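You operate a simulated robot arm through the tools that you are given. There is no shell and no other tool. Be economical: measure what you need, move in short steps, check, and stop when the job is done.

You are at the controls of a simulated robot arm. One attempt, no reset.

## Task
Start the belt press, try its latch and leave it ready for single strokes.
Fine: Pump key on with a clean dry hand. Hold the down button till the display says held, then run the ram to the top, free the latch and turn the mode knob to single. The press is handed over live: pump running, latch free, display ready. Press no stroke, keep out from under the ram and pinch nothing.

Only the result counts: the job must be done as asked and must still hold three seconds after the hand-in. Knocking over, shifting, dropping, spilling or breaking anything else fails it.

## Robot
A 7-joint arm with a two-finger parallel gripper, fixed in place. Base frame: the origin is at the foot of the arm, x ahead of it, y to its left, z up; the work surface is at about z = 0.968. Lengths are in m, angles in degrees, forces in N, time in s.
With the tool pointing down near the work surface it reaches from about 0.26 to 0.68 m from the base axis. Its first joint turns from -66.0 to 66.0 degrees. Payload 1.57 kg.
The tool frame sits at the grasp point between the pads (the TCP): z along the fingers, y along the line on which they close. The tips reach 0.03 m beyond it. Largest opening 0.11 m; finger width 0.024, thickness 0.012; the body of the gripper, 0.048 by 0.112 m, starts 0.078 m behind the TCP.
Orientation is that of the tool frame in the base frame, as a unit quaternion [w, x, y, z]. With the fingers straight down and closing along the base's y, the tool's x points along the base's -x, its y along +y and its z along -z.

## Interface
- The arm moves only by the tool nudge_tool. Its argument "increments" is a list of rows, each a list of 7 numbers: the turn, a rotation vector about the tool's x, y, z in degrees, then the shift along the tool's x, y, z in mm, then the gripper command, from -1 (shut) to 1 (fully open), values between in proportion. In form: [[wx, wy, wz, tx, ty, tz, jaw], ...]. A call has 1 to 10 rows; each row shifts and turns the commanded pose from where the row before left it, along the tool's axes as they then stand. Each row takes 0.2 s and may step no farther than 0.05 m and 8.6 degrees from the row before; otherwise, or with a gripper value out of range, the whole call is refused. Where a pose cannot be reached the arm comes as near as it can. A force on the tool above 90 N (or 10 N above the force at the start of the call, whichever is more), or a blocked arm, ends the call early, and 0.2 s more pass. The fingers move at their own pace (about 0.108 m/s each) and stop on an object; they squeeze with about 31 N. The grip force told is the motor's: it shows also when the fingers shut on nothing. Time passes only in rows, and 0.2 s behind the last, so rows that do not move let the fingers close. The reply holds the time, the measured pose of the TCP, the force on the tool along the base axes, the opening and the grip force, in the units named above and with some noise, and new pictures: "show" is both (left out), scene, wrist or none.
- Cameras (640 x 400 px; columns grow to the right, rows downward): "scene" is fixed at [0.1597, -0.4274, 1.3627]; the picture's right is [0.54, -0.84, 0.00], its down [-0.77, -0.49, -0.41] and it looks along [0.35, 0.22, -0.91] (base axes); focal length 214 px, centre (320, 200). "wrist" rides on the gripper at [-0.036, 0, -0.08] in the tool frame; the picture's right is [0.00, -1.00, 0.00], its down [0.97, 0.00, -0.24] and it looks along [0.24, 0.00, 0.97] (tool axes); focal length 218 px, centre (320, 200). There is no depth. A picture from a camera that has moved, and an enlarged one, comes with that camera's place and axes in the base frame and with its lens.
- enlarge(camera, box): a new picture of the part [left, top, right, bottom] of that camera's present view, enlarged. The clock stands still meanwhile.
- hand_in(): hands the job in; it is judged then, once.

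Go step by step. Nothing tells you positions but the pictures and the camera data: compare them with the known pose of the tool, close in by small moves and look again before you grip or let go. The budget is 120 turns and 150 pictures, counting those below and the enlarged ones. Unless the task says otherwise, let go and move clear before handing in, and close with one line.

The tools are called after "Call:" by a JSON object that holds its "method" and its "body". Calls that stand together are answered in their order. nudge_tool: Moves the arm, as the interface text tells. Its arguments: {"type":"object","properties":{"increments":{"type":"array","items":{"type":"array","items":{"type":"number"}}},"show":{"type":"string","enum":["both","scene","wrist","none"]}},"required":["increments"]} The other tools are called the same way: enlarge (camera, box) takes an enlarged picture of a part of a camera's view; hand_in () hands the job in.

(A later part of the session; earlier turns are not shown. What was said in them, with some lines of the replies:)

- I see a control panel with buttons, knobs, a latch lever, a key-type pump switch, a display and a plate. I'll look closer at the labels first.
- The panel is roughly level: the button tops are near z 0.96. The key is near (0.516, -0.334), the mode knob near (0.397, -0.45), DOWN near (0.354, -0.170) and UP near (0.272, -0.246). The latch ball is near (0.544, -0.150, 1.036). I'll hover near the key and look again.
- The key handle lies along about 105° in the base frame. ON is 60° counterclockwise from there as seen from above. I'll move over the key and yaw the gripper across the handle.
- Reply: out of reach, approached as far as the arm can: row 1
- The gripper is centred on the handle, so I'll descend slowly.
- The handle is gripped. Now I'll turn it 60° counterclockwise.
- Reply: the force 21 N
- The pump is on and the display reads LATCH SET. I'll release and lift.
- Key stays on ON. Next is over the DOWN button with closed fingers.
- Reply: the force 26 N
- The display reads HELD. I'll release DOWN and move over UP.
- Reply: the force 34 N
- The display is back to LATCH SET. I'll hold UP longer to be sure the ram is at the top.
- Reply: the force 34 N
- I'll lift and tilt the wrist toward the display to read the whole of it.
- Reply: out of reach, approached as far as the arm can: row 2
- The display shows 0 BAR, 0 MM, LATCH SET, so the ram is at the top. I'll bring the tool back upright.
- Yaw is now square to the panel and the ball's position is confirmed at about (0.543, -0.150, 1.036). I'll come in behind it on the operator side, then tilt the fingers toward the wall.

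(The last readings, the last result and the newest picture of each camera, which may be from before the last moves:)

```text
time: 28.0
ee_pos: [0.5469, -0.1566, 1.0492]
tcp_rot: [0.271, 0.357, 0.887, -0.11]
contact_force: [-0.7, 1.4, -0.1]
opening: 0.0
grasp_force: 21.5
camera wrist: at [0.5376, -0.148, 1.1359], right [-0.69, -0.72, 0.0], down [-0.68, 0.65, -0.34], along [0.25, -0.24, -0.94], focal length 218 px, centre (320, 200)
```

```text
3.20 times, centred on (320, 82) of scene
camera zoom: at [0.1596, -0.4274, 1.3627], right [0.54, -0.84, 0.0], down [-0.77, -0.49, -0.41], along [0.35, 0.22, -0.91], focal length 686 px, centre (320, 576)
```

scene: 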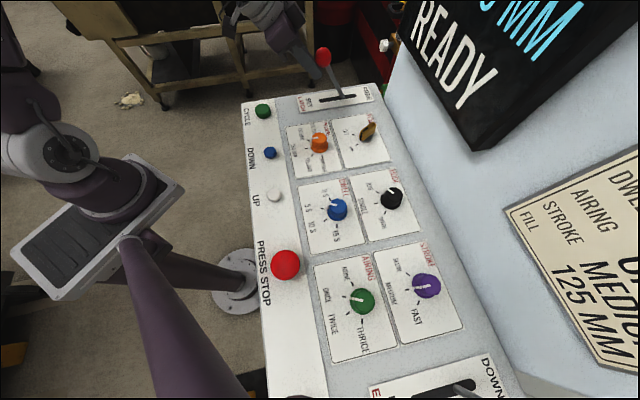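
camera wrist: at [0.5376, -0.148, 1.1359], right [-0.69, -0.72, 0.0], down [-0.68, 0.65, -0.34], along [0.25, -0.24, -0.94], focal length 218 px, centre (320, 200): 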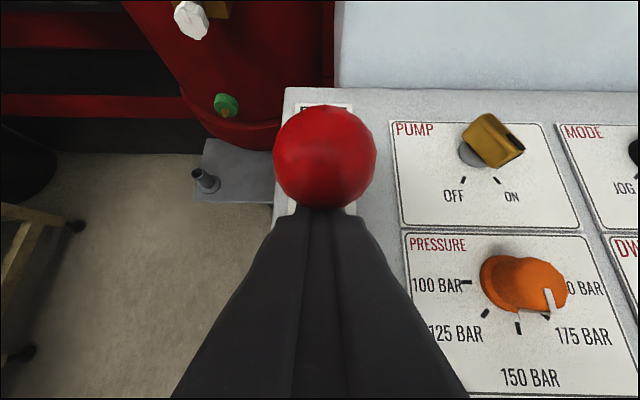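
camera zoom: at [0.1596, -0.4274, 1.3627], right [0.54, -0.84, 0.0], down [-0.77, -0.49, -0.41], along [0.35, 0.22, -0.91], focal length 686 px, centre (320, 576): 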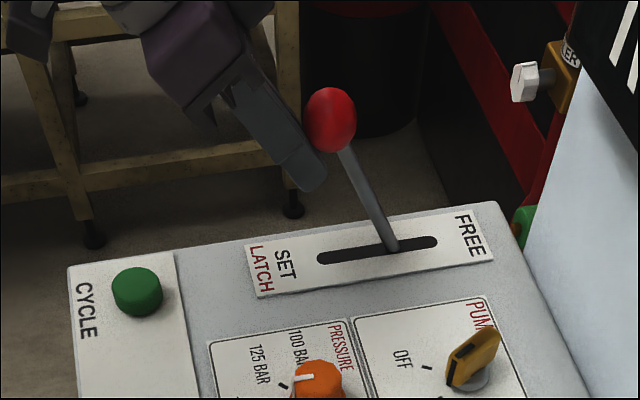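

The display already reads READY. I'll carry the lever on to the FREE end so it holds.

Call:
{"method": "nudge_tool", "body": {"increments": [[0, 0, 0, -12.4, 0, 8.4, -1], [0, 0, 0, -12.4, 0, 8.4, -1], [0, 0, 0, -12.4, 0, 8.4, -1], [0, 0, 0, -12.4, 0, 8.4, -1]]}}

Call:
{"method": "enlarge", "body": {"camera": "scene", "box": [220, 20, 420, 145]}}

```text
time: 29.0
ee_pos: [0.5905, -0.1987, 1.0482]
tcp_rot: [0.271, 0.357, 0.887, -0.11]
contact_force: [-0.5, 0.0, 0.1]
opening: 0.0001
grasp_force: 21.6
camera wrist: at [0.5805, -0.1891, 1.1354], right [-0.69, -0.72, 0.0], down [-0.68, 0.65, -0.34], along [0.25, -0.24, -0.94], focal length 218 px, centre (320, 200)
```

scene: 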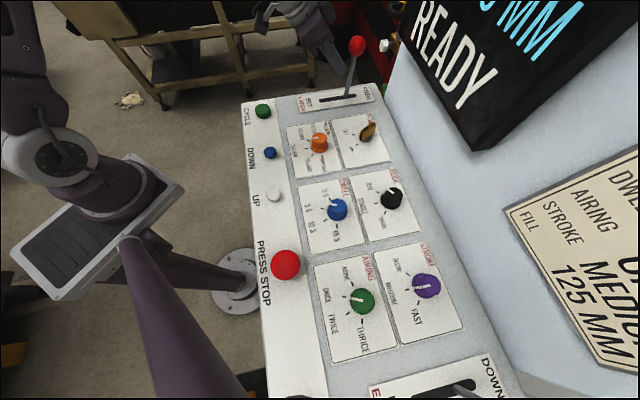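
wrist: 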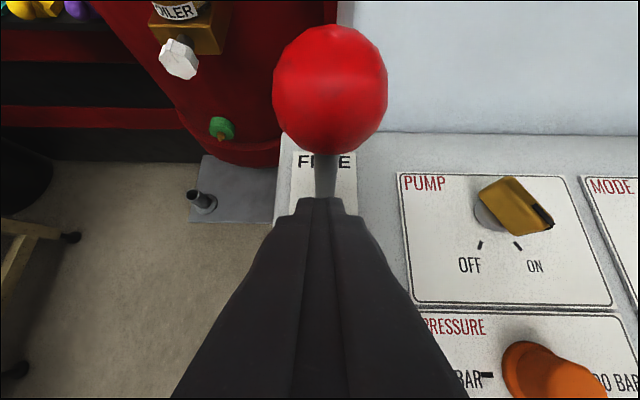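

```text
3.20 times, centred on (320, 82) of scene
camera zoom: at [0.1597, -0.4274, 1.3627], right [0.54, -0.84, 0.0], down [-0.77, -0.49, -0.41], along [0.35, 0.22, -0.91], focal length 686 px, centre (320, 576)
```

zoom: 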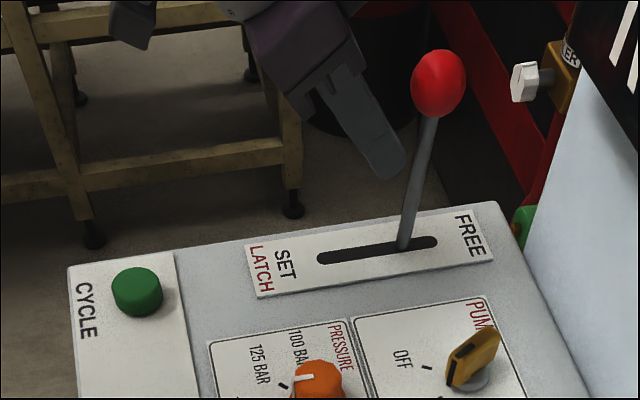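

Call:
{"method": "nudge_tool", "body": {"increments": [[0, 0, 0, -10, 0, 6.7, -1], [0, 0, 0, -10, 0, 6.7, -1], [0, 0, 0, -10, 0, 6.7, -1]]}}

Call:
{"method": "enlarge", "body": {"camera": "scene", "box": [220, 20, 420, 145]}}

```text
time: 29.5
ee_pos: [0.5957, -0.2006, 1.044]
tcp_rot: [0.26, 0.358, 0.89, -0.107]
contact_force: [-26.3, 27.8, 12.1]
opening: 0.0
grasp_force: 21.6
stopped in row 2: the force on the tool passed its limit (the readings are from after the stop); the commanded pose is now the measured one
camera wrist: at [0.5868, -0.1923, 1.1318], right [-0.69, -0.72, 0.0], down [-0.68, 0.66, -0.32], along [0.23, -0.23, -0.95], focal length 218 px, centre (320, 200)
```

scene: 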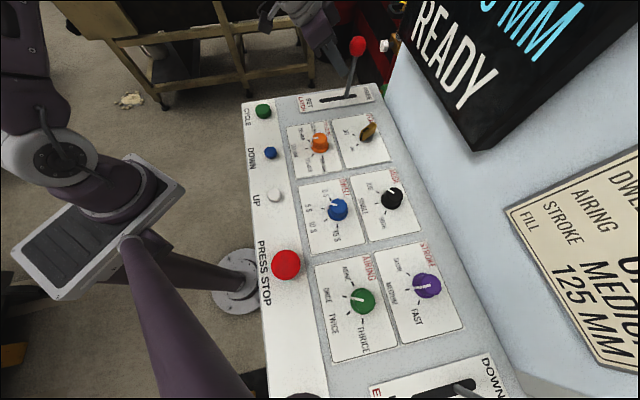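
wrist: 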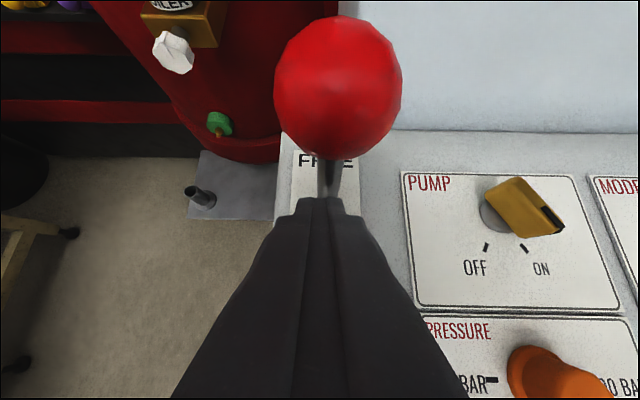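

```text
3.20 times, centred on (320, 82) of scene
camera zoom: at [0.1587, -0.4265, 1.3631], right [0.54, -0.84, 0.0], down [-0.77, -0.49, -0.41], along [0.35, 0.22, -0.91], focal length 686 px, centre (320, 576)
```

zoom: 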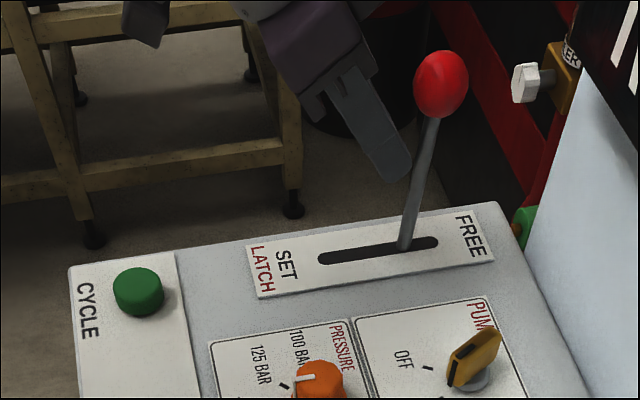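

The lever is hard at its FREE stop and the display reads READY. I'll back off, rise and bring the tool upright.

Call:
{"method": "nudge_tool", "body": {"increments": [[0, 0, 0, 16.6, 0, -11.2, -1], [0, 0, 0, 24.9, 0, -16.8, -1], [0, 0, 0, 24.9, 0, -16.8, -1], [0, 0, 0, -22.4, 0, -33.2, -1], [0, 0, 0, -22.4, 0, -33.2, -1], [0, 8.17, 0, 0, 0, 0, -1], [0, 8.17, 0, 0, 0, 0, -1], [0, 8.17, 0, 0, 0, 0, -1], [0, 8.17, 0, 0, 0, 0, -1]]}}

```text
time: 31.5
ee_pos: [0.5408, -0.1499, 1.127]
tcp_rot: [0.001, 0.375, 0.927, -0.002]
contact_force: [0.6, 0.1, 1.0]
opening: 0.0002
grasp_force: 21.4
camera wrist: at [0.5671, -0.1746, 1.2078], right [-0.69, -0.72, 0.0], down [-0.7, 0.67, 0.24], along [-0.17, 0.16, -0.97], focal length 218 px, centre (320, 200)
```

scene: 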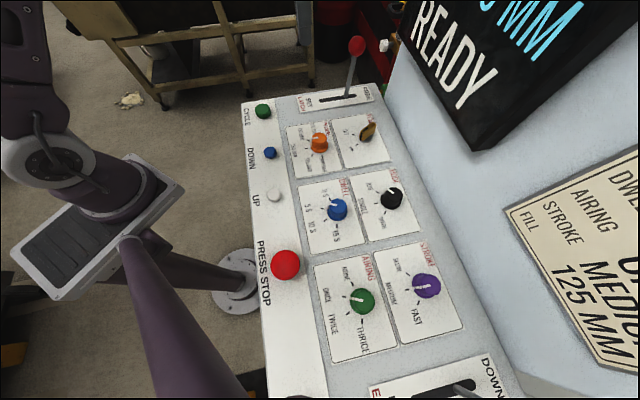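
wrist: 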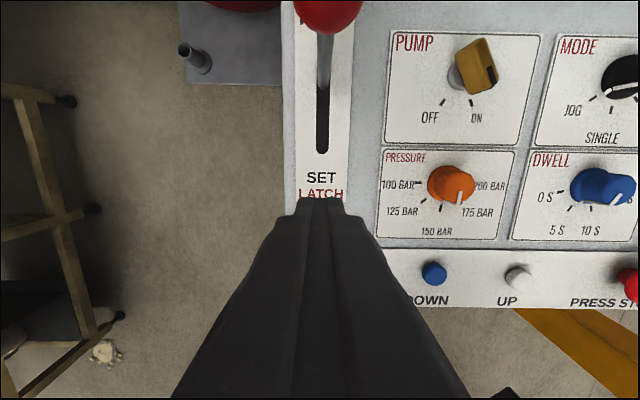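

Call:
{"method": "nudge_tool", "body": {"increments": [[0, 0, 0, -12.1, -44.8, 0, -0.1], [0, 0, 0, -12.1, -44.8, 0, -0.1], [0, 0, 0, -12.1, -44.8, 0, -0.1], [0, 0, 0, -12.1, -44.8, 0, -0.1], [0, 0, 0, -12.1, -44.8, 0, -0.1], [0, 0, 0, -12.1, -44.8, 0, -0.1], [0, 0, 0, -12.1, -44.8, 0, -0.1], [0, 0, 0, 0, 0, 0, -0.1]]}}

Call:
{"method": "enlarge", "body": {"camera": "wrist", "box": [240, 80, 420, 220]}}

```text
time: 33.3
ee_pos: [0.3829, -0.4343, 1.1286]
tcp_rot: [0.001, 0.375, 0.927, -0.002]
contact_force: [0.3, -0.1, 0.1]
opening: 0.0495
grasp_force: 0.0
camera wrist: at [0.4083, -0.4582, 1.2075], right [-0.69, -0.72, 0.0], down [-0.7, 0.68, 0.24], along [-0.17, 0.16, -0.97], focal length 218 px, centre (320, 200)
```

scene: 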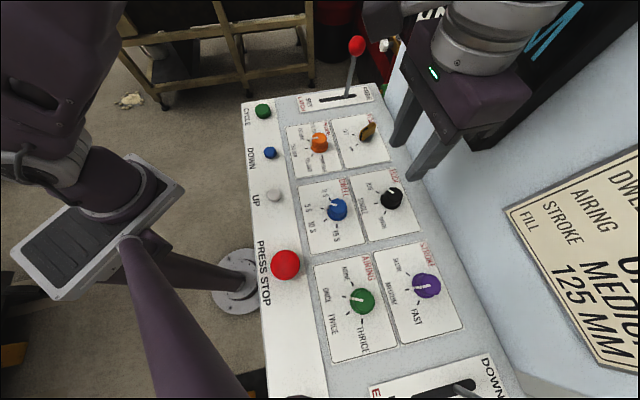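
wrist: 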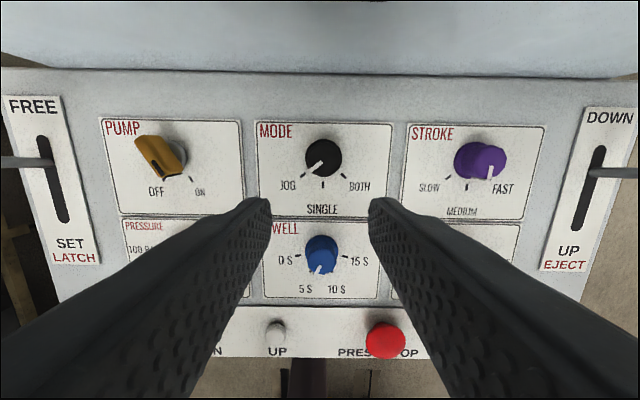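

```text
2.86 times, centred on (330, 150) of wrist
camera zoom: at [0.4083, -0.4582, 1.2075], right [-0.69, -0.72, 0.0], down [-0.7, 0.68, 0.24], along [-0.17, 0.16, -0.97], focal length 624 px, centre (291, 343)
```

zoom: 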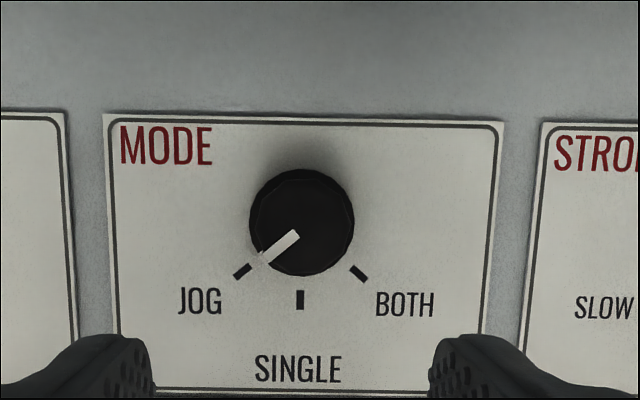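

The mode knob centre is about (0.3955, -0.452), and SINGLE is about 50° counterclockwise of JOG. I'll centre over it, pre-rotate and lower.

Call:
{"method": "nudge_tool", "body": {"increments": [[0, 0, 0, -21.3, -4.1, 20, 0.2], [0, 0, 8.3, 0, 0, 0, 0.2], [0, 0, 8.3, 0, 0, 0, 0.2], [0, 0, 8.4, 0, 0, 0, 0.2], [0, 0, 0, 0, 0, 35, 0.2], [0, 0, 0, 0, 0, 35, 0.2]]}}

Call:
{"method": "enlarge", "body": {"camera": "wrist", "box": [220, 80, 420, 240]}}

Call:
{"method": "enlarge", "body": {"camera": "scene", "box": [330, 110, 490, 240]}}

```text
time: 34.7
ee_pos: [0.3964, -0.451, 1.0386]
tcp_rot: [0.002, 0.567, 0.824, -0.002]
contact_force: [-0.2, 1.3, 0.1]
opening: 0.0659
grasp_force: 0.0
camera wrist: at [0.4086, -0.4847, 1.1193], right [-0.93, -0.36, 0.0], down [-0.35, 0.91, 0.23], along [-0.08, 0.22, -0.97], focal length 218 px, centre (320, 200)
```

scene: 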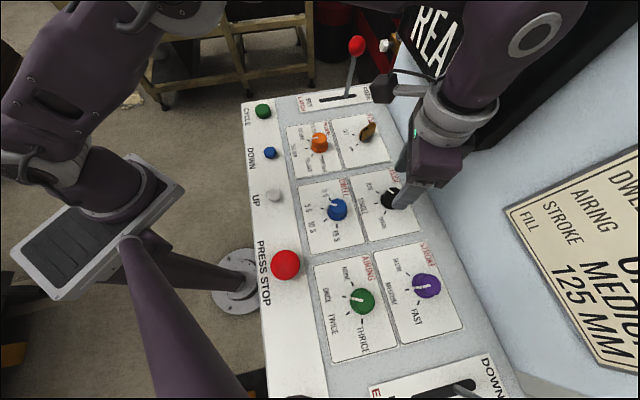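
wrist: 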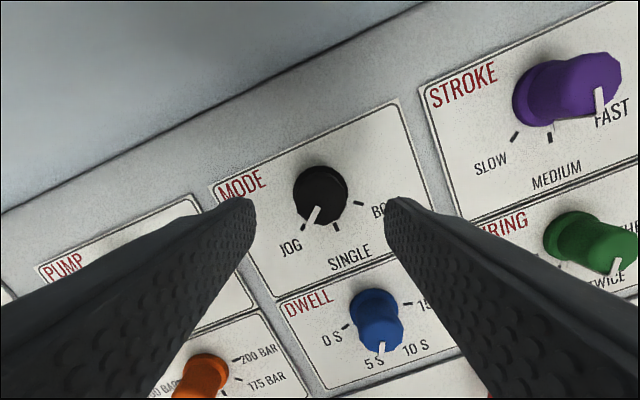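

```text
2.50 times, centred on (320, 160) of wrist
camera zoom: at [0.4086, -0.4847, 1.1193], right [-0.93, -0.36, 0.0], down [-0.35, 0.91, 0.23], along [-0.08, 0.22, -0.97], focal length 546 px, centre (320, 300)
```

zoom: 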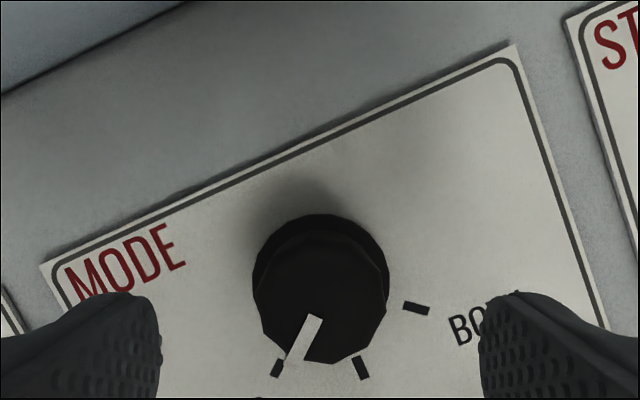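

```text
3.08 times, centred on (410, 175) of scene
camera zoom: at [0.1597, -0.4274, 1.3627], right [0.54, -0.84, 0.0], down [-0.77, -0.49, -0.41], along [0.35, 0.22, -0.91], focal length 660 px, centre (43, 277)
```

zoom: 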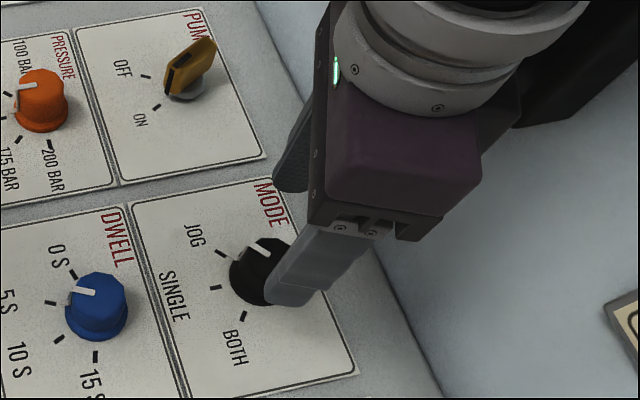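

Call:
{"method": "nudge_tool", "body": {"increments": [[0, 0, 0, 0, 0, 20, 0.2], [0, 0, 0, 0, 0, 20, 0.2], [0, 0, 0, 0, 0, 10, 0.2]]}}

Call:
{"method": "enlarge", "body": {"camera": "scene", "box": [330, 110, 490, 240]}}

```text
time: 35.5
ee_pos: [0.3958, -0.4515, 0.9894]
tcp_rot: [0.004, 0.566, 0.824, -0.002]
contact_force: [0.2, -0.5, -0.2]
opening: 0.0659
grasp_force: 0.1
camera wrist: at [0.4093, -0.4856, 1.0696], right [-0.93, -0.36, 0.0], down [-0.35, 0.91, 0.23], along [-0.08, 0.22, -0.97], focal length 218 px, centre (320, 200)
```

scene: 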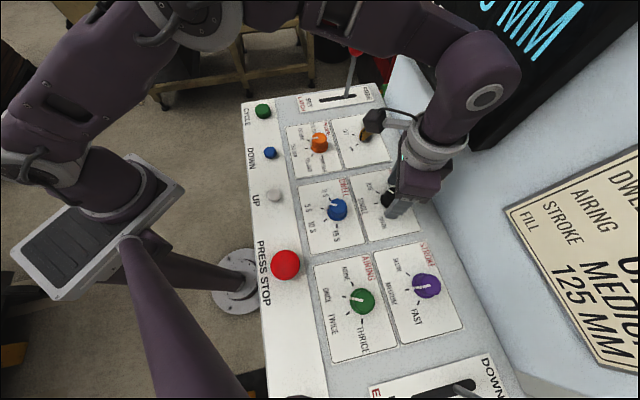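
wrist: 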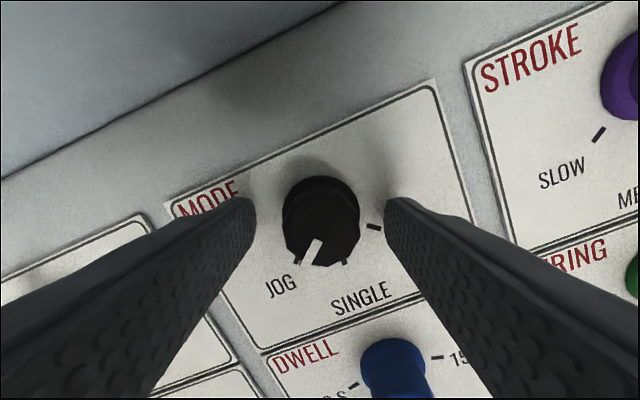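

```text
3.08 times, centred on (410, 175) of scene
camera zoom: at [0.1597, -0.4274, 1.3627], right [0.54, -0.84, 0.0], down [-0.77, -0.49, -0.41], along [0.35, 0.22, -0.91], focal length 660 px, centre (43, 277)
```

zoom: 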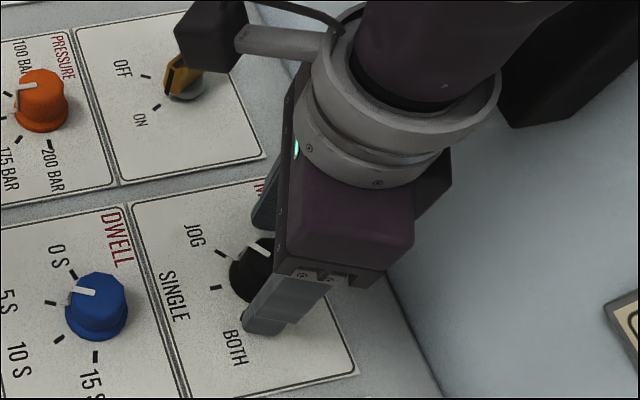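

Call:
{"method": "nudge_tool", "body": {"increments": [[0, 0, 0, 0, 0, 0, -0.5], [0, 0, 0, 0, 0, 0, -1], [0, 0, 0, 0, 0, 0, -1]], "show": "wrist"}}

```text
time: 36.3
ee_pos: [0.3949, -0.4517, 0.9894]
tcp_rot: [0.002, 0.567, 0.824, -0.002]
contact_force: [-4.9, -1.5, -3.3]
opening: 0.0347
grasp_force: 42.2
camera wrist: at [0.4088, -0.4859, 1.0695], right [-0.93, -0.36, 0.0], down [-0.35, 0.91, 0.23], along [-0.09, 0.22, -0.97], focal length 218 px, centre (320, 200)
```

wrist: 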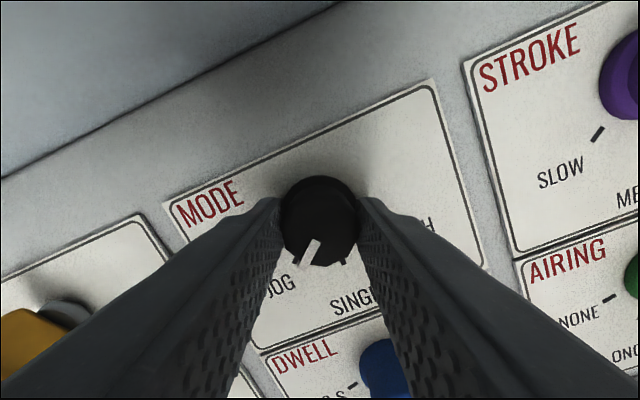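

Call:
{"method": "nudge_tool", "body": {"increments": [[0, 0, -8.4, 0, 0, 0, -1], [0, 0, -8.4, 0, 0, 0, -1], [0, 0, -8.4, 0, 0, 0, -1], [0, 0, -8.4, 0, 0, 0, -1], [0, 0, -8.4, 0, 0, 0, -1], [0, 0, -8.4, 0, 0, 0, -1], [0, 0, 0, 0, 0, 0, -1]]}}

Call:
{"method": "enlarge", "body": {"camera": "wrist", "box": [240, 140, 400, 300]}}

```text
time: 37.9
ee_pos: [0.3956, -0.452, 0.9891]
tcp_rot: [0.0, 0.161, 0.987, -0.003]
contact_force: [-17.3, 0.5, 8.2]
opening: 0.0348
grasp_force: 42.0
camera wrist: at [0.43, -0.4639, 1.0694], right [-0.32, -0.95, 0.01], down [-0.92, 0.31, 0.24], along [-0.23, 0.07, -0.97], focal length 218 px, centre (320, 200)
```

scene: 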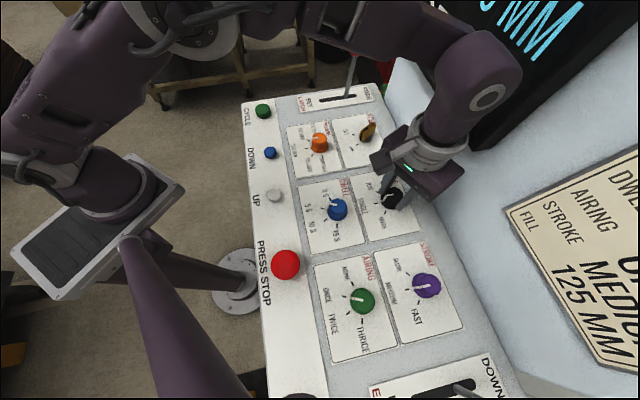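
wrist: 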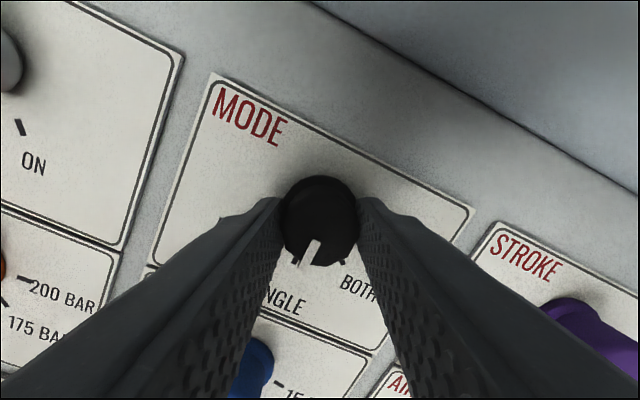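

```text
2.50 times, centred on (320, 220) of wrist
camera zoom: at [0.43, -0.4639, 1.0694], right [-0.32, -0.95, 0.01], down [-0.92, 0.31, 0.24], along [-0.23, 0.07, -0.97], focal length 546 px, centre (320, 150)
```

zoom: 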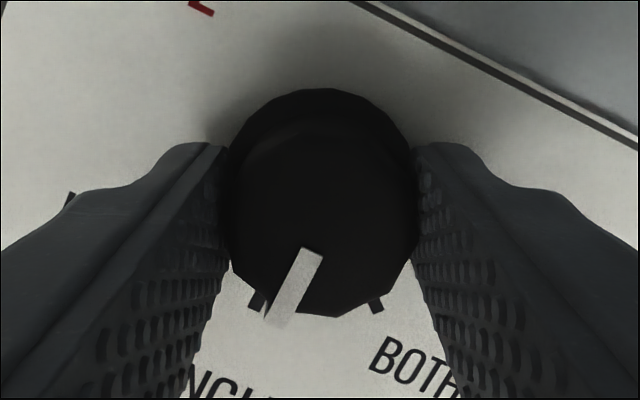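

Call:
{"method": "nudge_tool", "body": {"increments": [[0, 0, 0, 0, 0, 0, 0.1], [0, 0, 0, 0, 0, 0, 0.2], [0, 0, 0, 0, 0, -20, 0.2], [0, 0, 0, 0, 0, -40, 0.2], [0, 0, 0, 0, 0, -40, 0.2], [0, 0, 0, 30, 0, 0, 0.2]]}}

Call:
{"method": "enlarge", "body": {"camera": "wrist", "box": [220, 60, 420, 220]}}

Call:
{"method": "enlarge", "body": {"camera": "scene", "box": [330, 0, 530, 220]}}

```text
time: 39.3
ee_pos: [0.3694, -0.4412, 1.0904]
tcp_rot: [0.0, 0.162, 0.987, -0.003]
contact_force: [0.7, 0.7, -0.1]
opening: 0.0657
grasp_force: 0.0
camera wrist: at [0.4025, -0.4526, 1.1697], right [-0.32, -0.95, 0.0], down [-0.92, 0.31, 0.24], along [-0.23, 0.07, -0.97], focal length 218 px, centre (320, 200)
```

scene: 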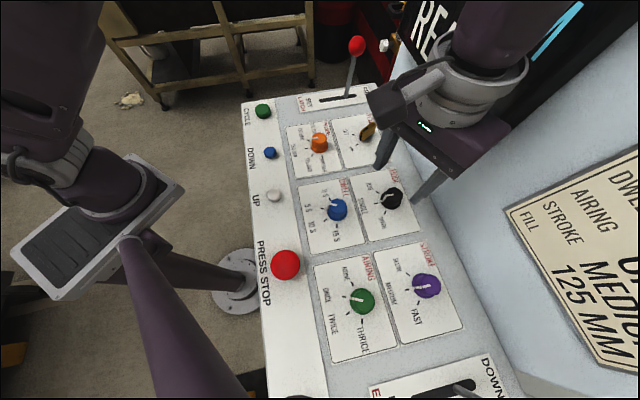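
wrist: 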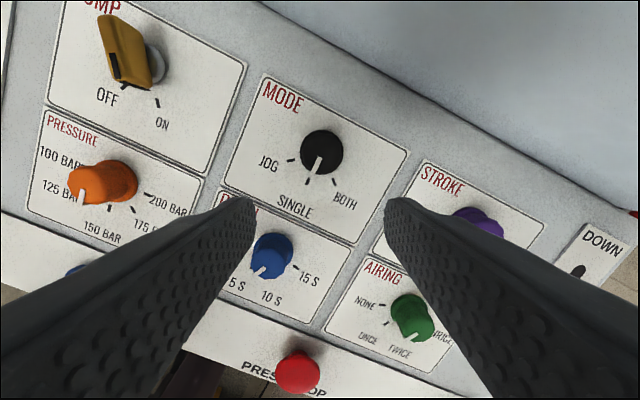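

```text
2.50 times, centred on (320, 140) of wrist
camera zoom: at [0.4025, -0.4526, 1.1697], right [-0.32, -0.95, 0.0], down [-0.92, 0.31, 0.24], along [-0.23, 0.07, -0.97], focal length 546 px, centre (320, 350)
```

zoom: 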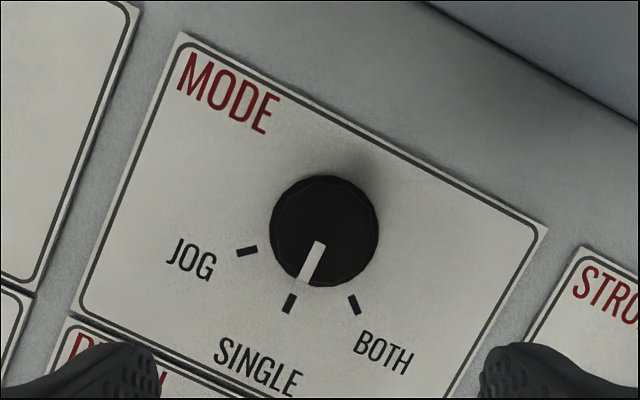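

```text
1.82 times, centred on (430, 110) of scene
camera zoom: at [0.1597, -0.4274, 1.3627], right [0.54, -0.84, 0.0], down [-0.77, -0.49, -0.41], along [0.35, 0.22, -0.91], focal length 390 px, centre (120, 364)
```

zoom: 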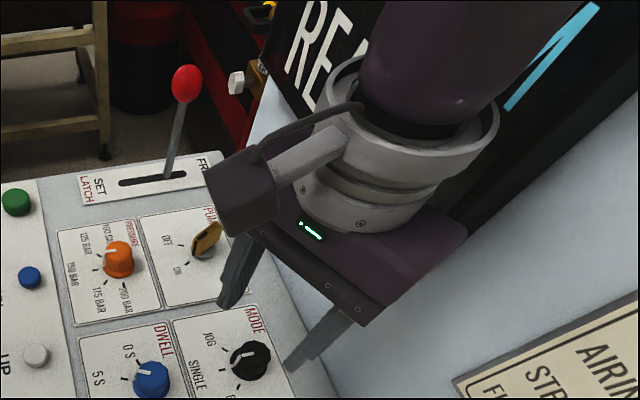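

Mode now points at SINGLE. I'll move clear and do a last check.

Call:
{"method": "nudge_tool", "body": {"increments": [[0, 0, 0, 10, 20, -40, 0.2], [0, 0, 0, 20, 40, -15, 0.2], [0, 0, 0, 20, 40, -15, 0.2], [0, 0, 0, 20, 40, -10, 0.2], [0, 0, 0, 20, 40, 0, 0.2]]}}

Call:
{"method": "enlarge", "body": {"camera": "scene", "box": [240, 0, 540, 240]}}

```text
time: 40.5
ee_pos: [0.34, -0.2436, 1.1678]
tcp_rot: [0.002, 0.162, 0.987, -0.003]
contact_force: [-0.3, -0.1, -0.2]
opening: 0.0662
grasp_force: 0.0
camera wrist: at [0.3743, -0.2552, 1.2473], right [-0.32, -0.95, 0.01], down [-0.92, 0.31, 0.24], along [-0.23, 0.07, -0.97], focal length 218 px, centre (320, 200)
```

scene: 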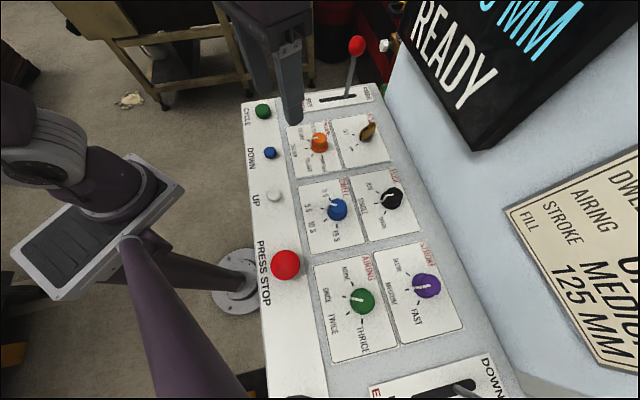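
wrist: 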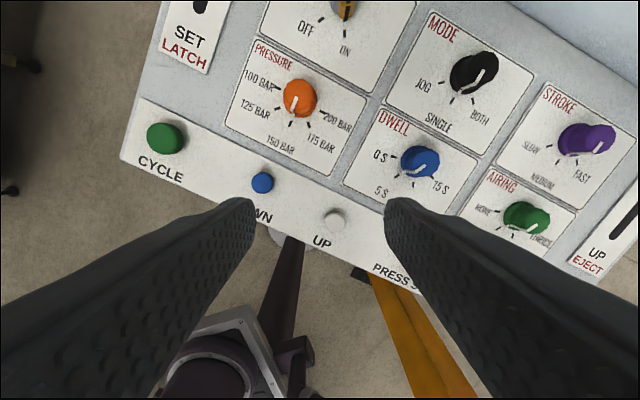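

```text
1.67 times, centred on (390, 120) of scene
camera zoom: at [0.1596, -0.4274, 1.3627], right [0.54, -0.84, 0.0], down [-0.77, -0.49, -0.41], along [0.35, 0.22, -0.91], focal length 358 px, centre (203, 333)
```

zoom: 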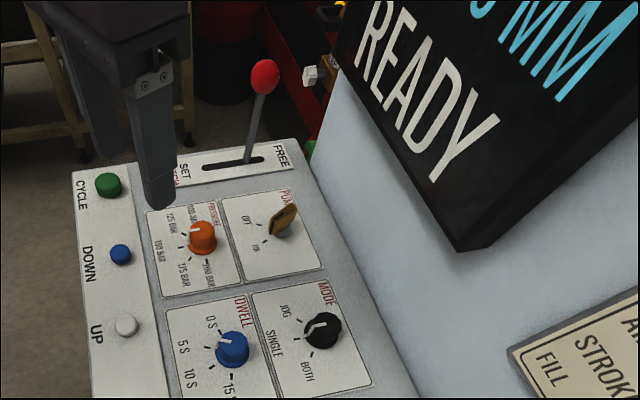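

The pump is on, the latch lever is at FREE, the mode knob is on SINGLE and the display reads READY. The hand is clear of the panel, so I'm handing in.

Call:
{"method": "hand_in", "body": {}}

```text
The job is handed in.
```

The job is handed in: the pump is running, the latch was tried and read HELD, the ram is at the top (0 mm), the latch is free, the mode knob is on single, and the display reads READY.
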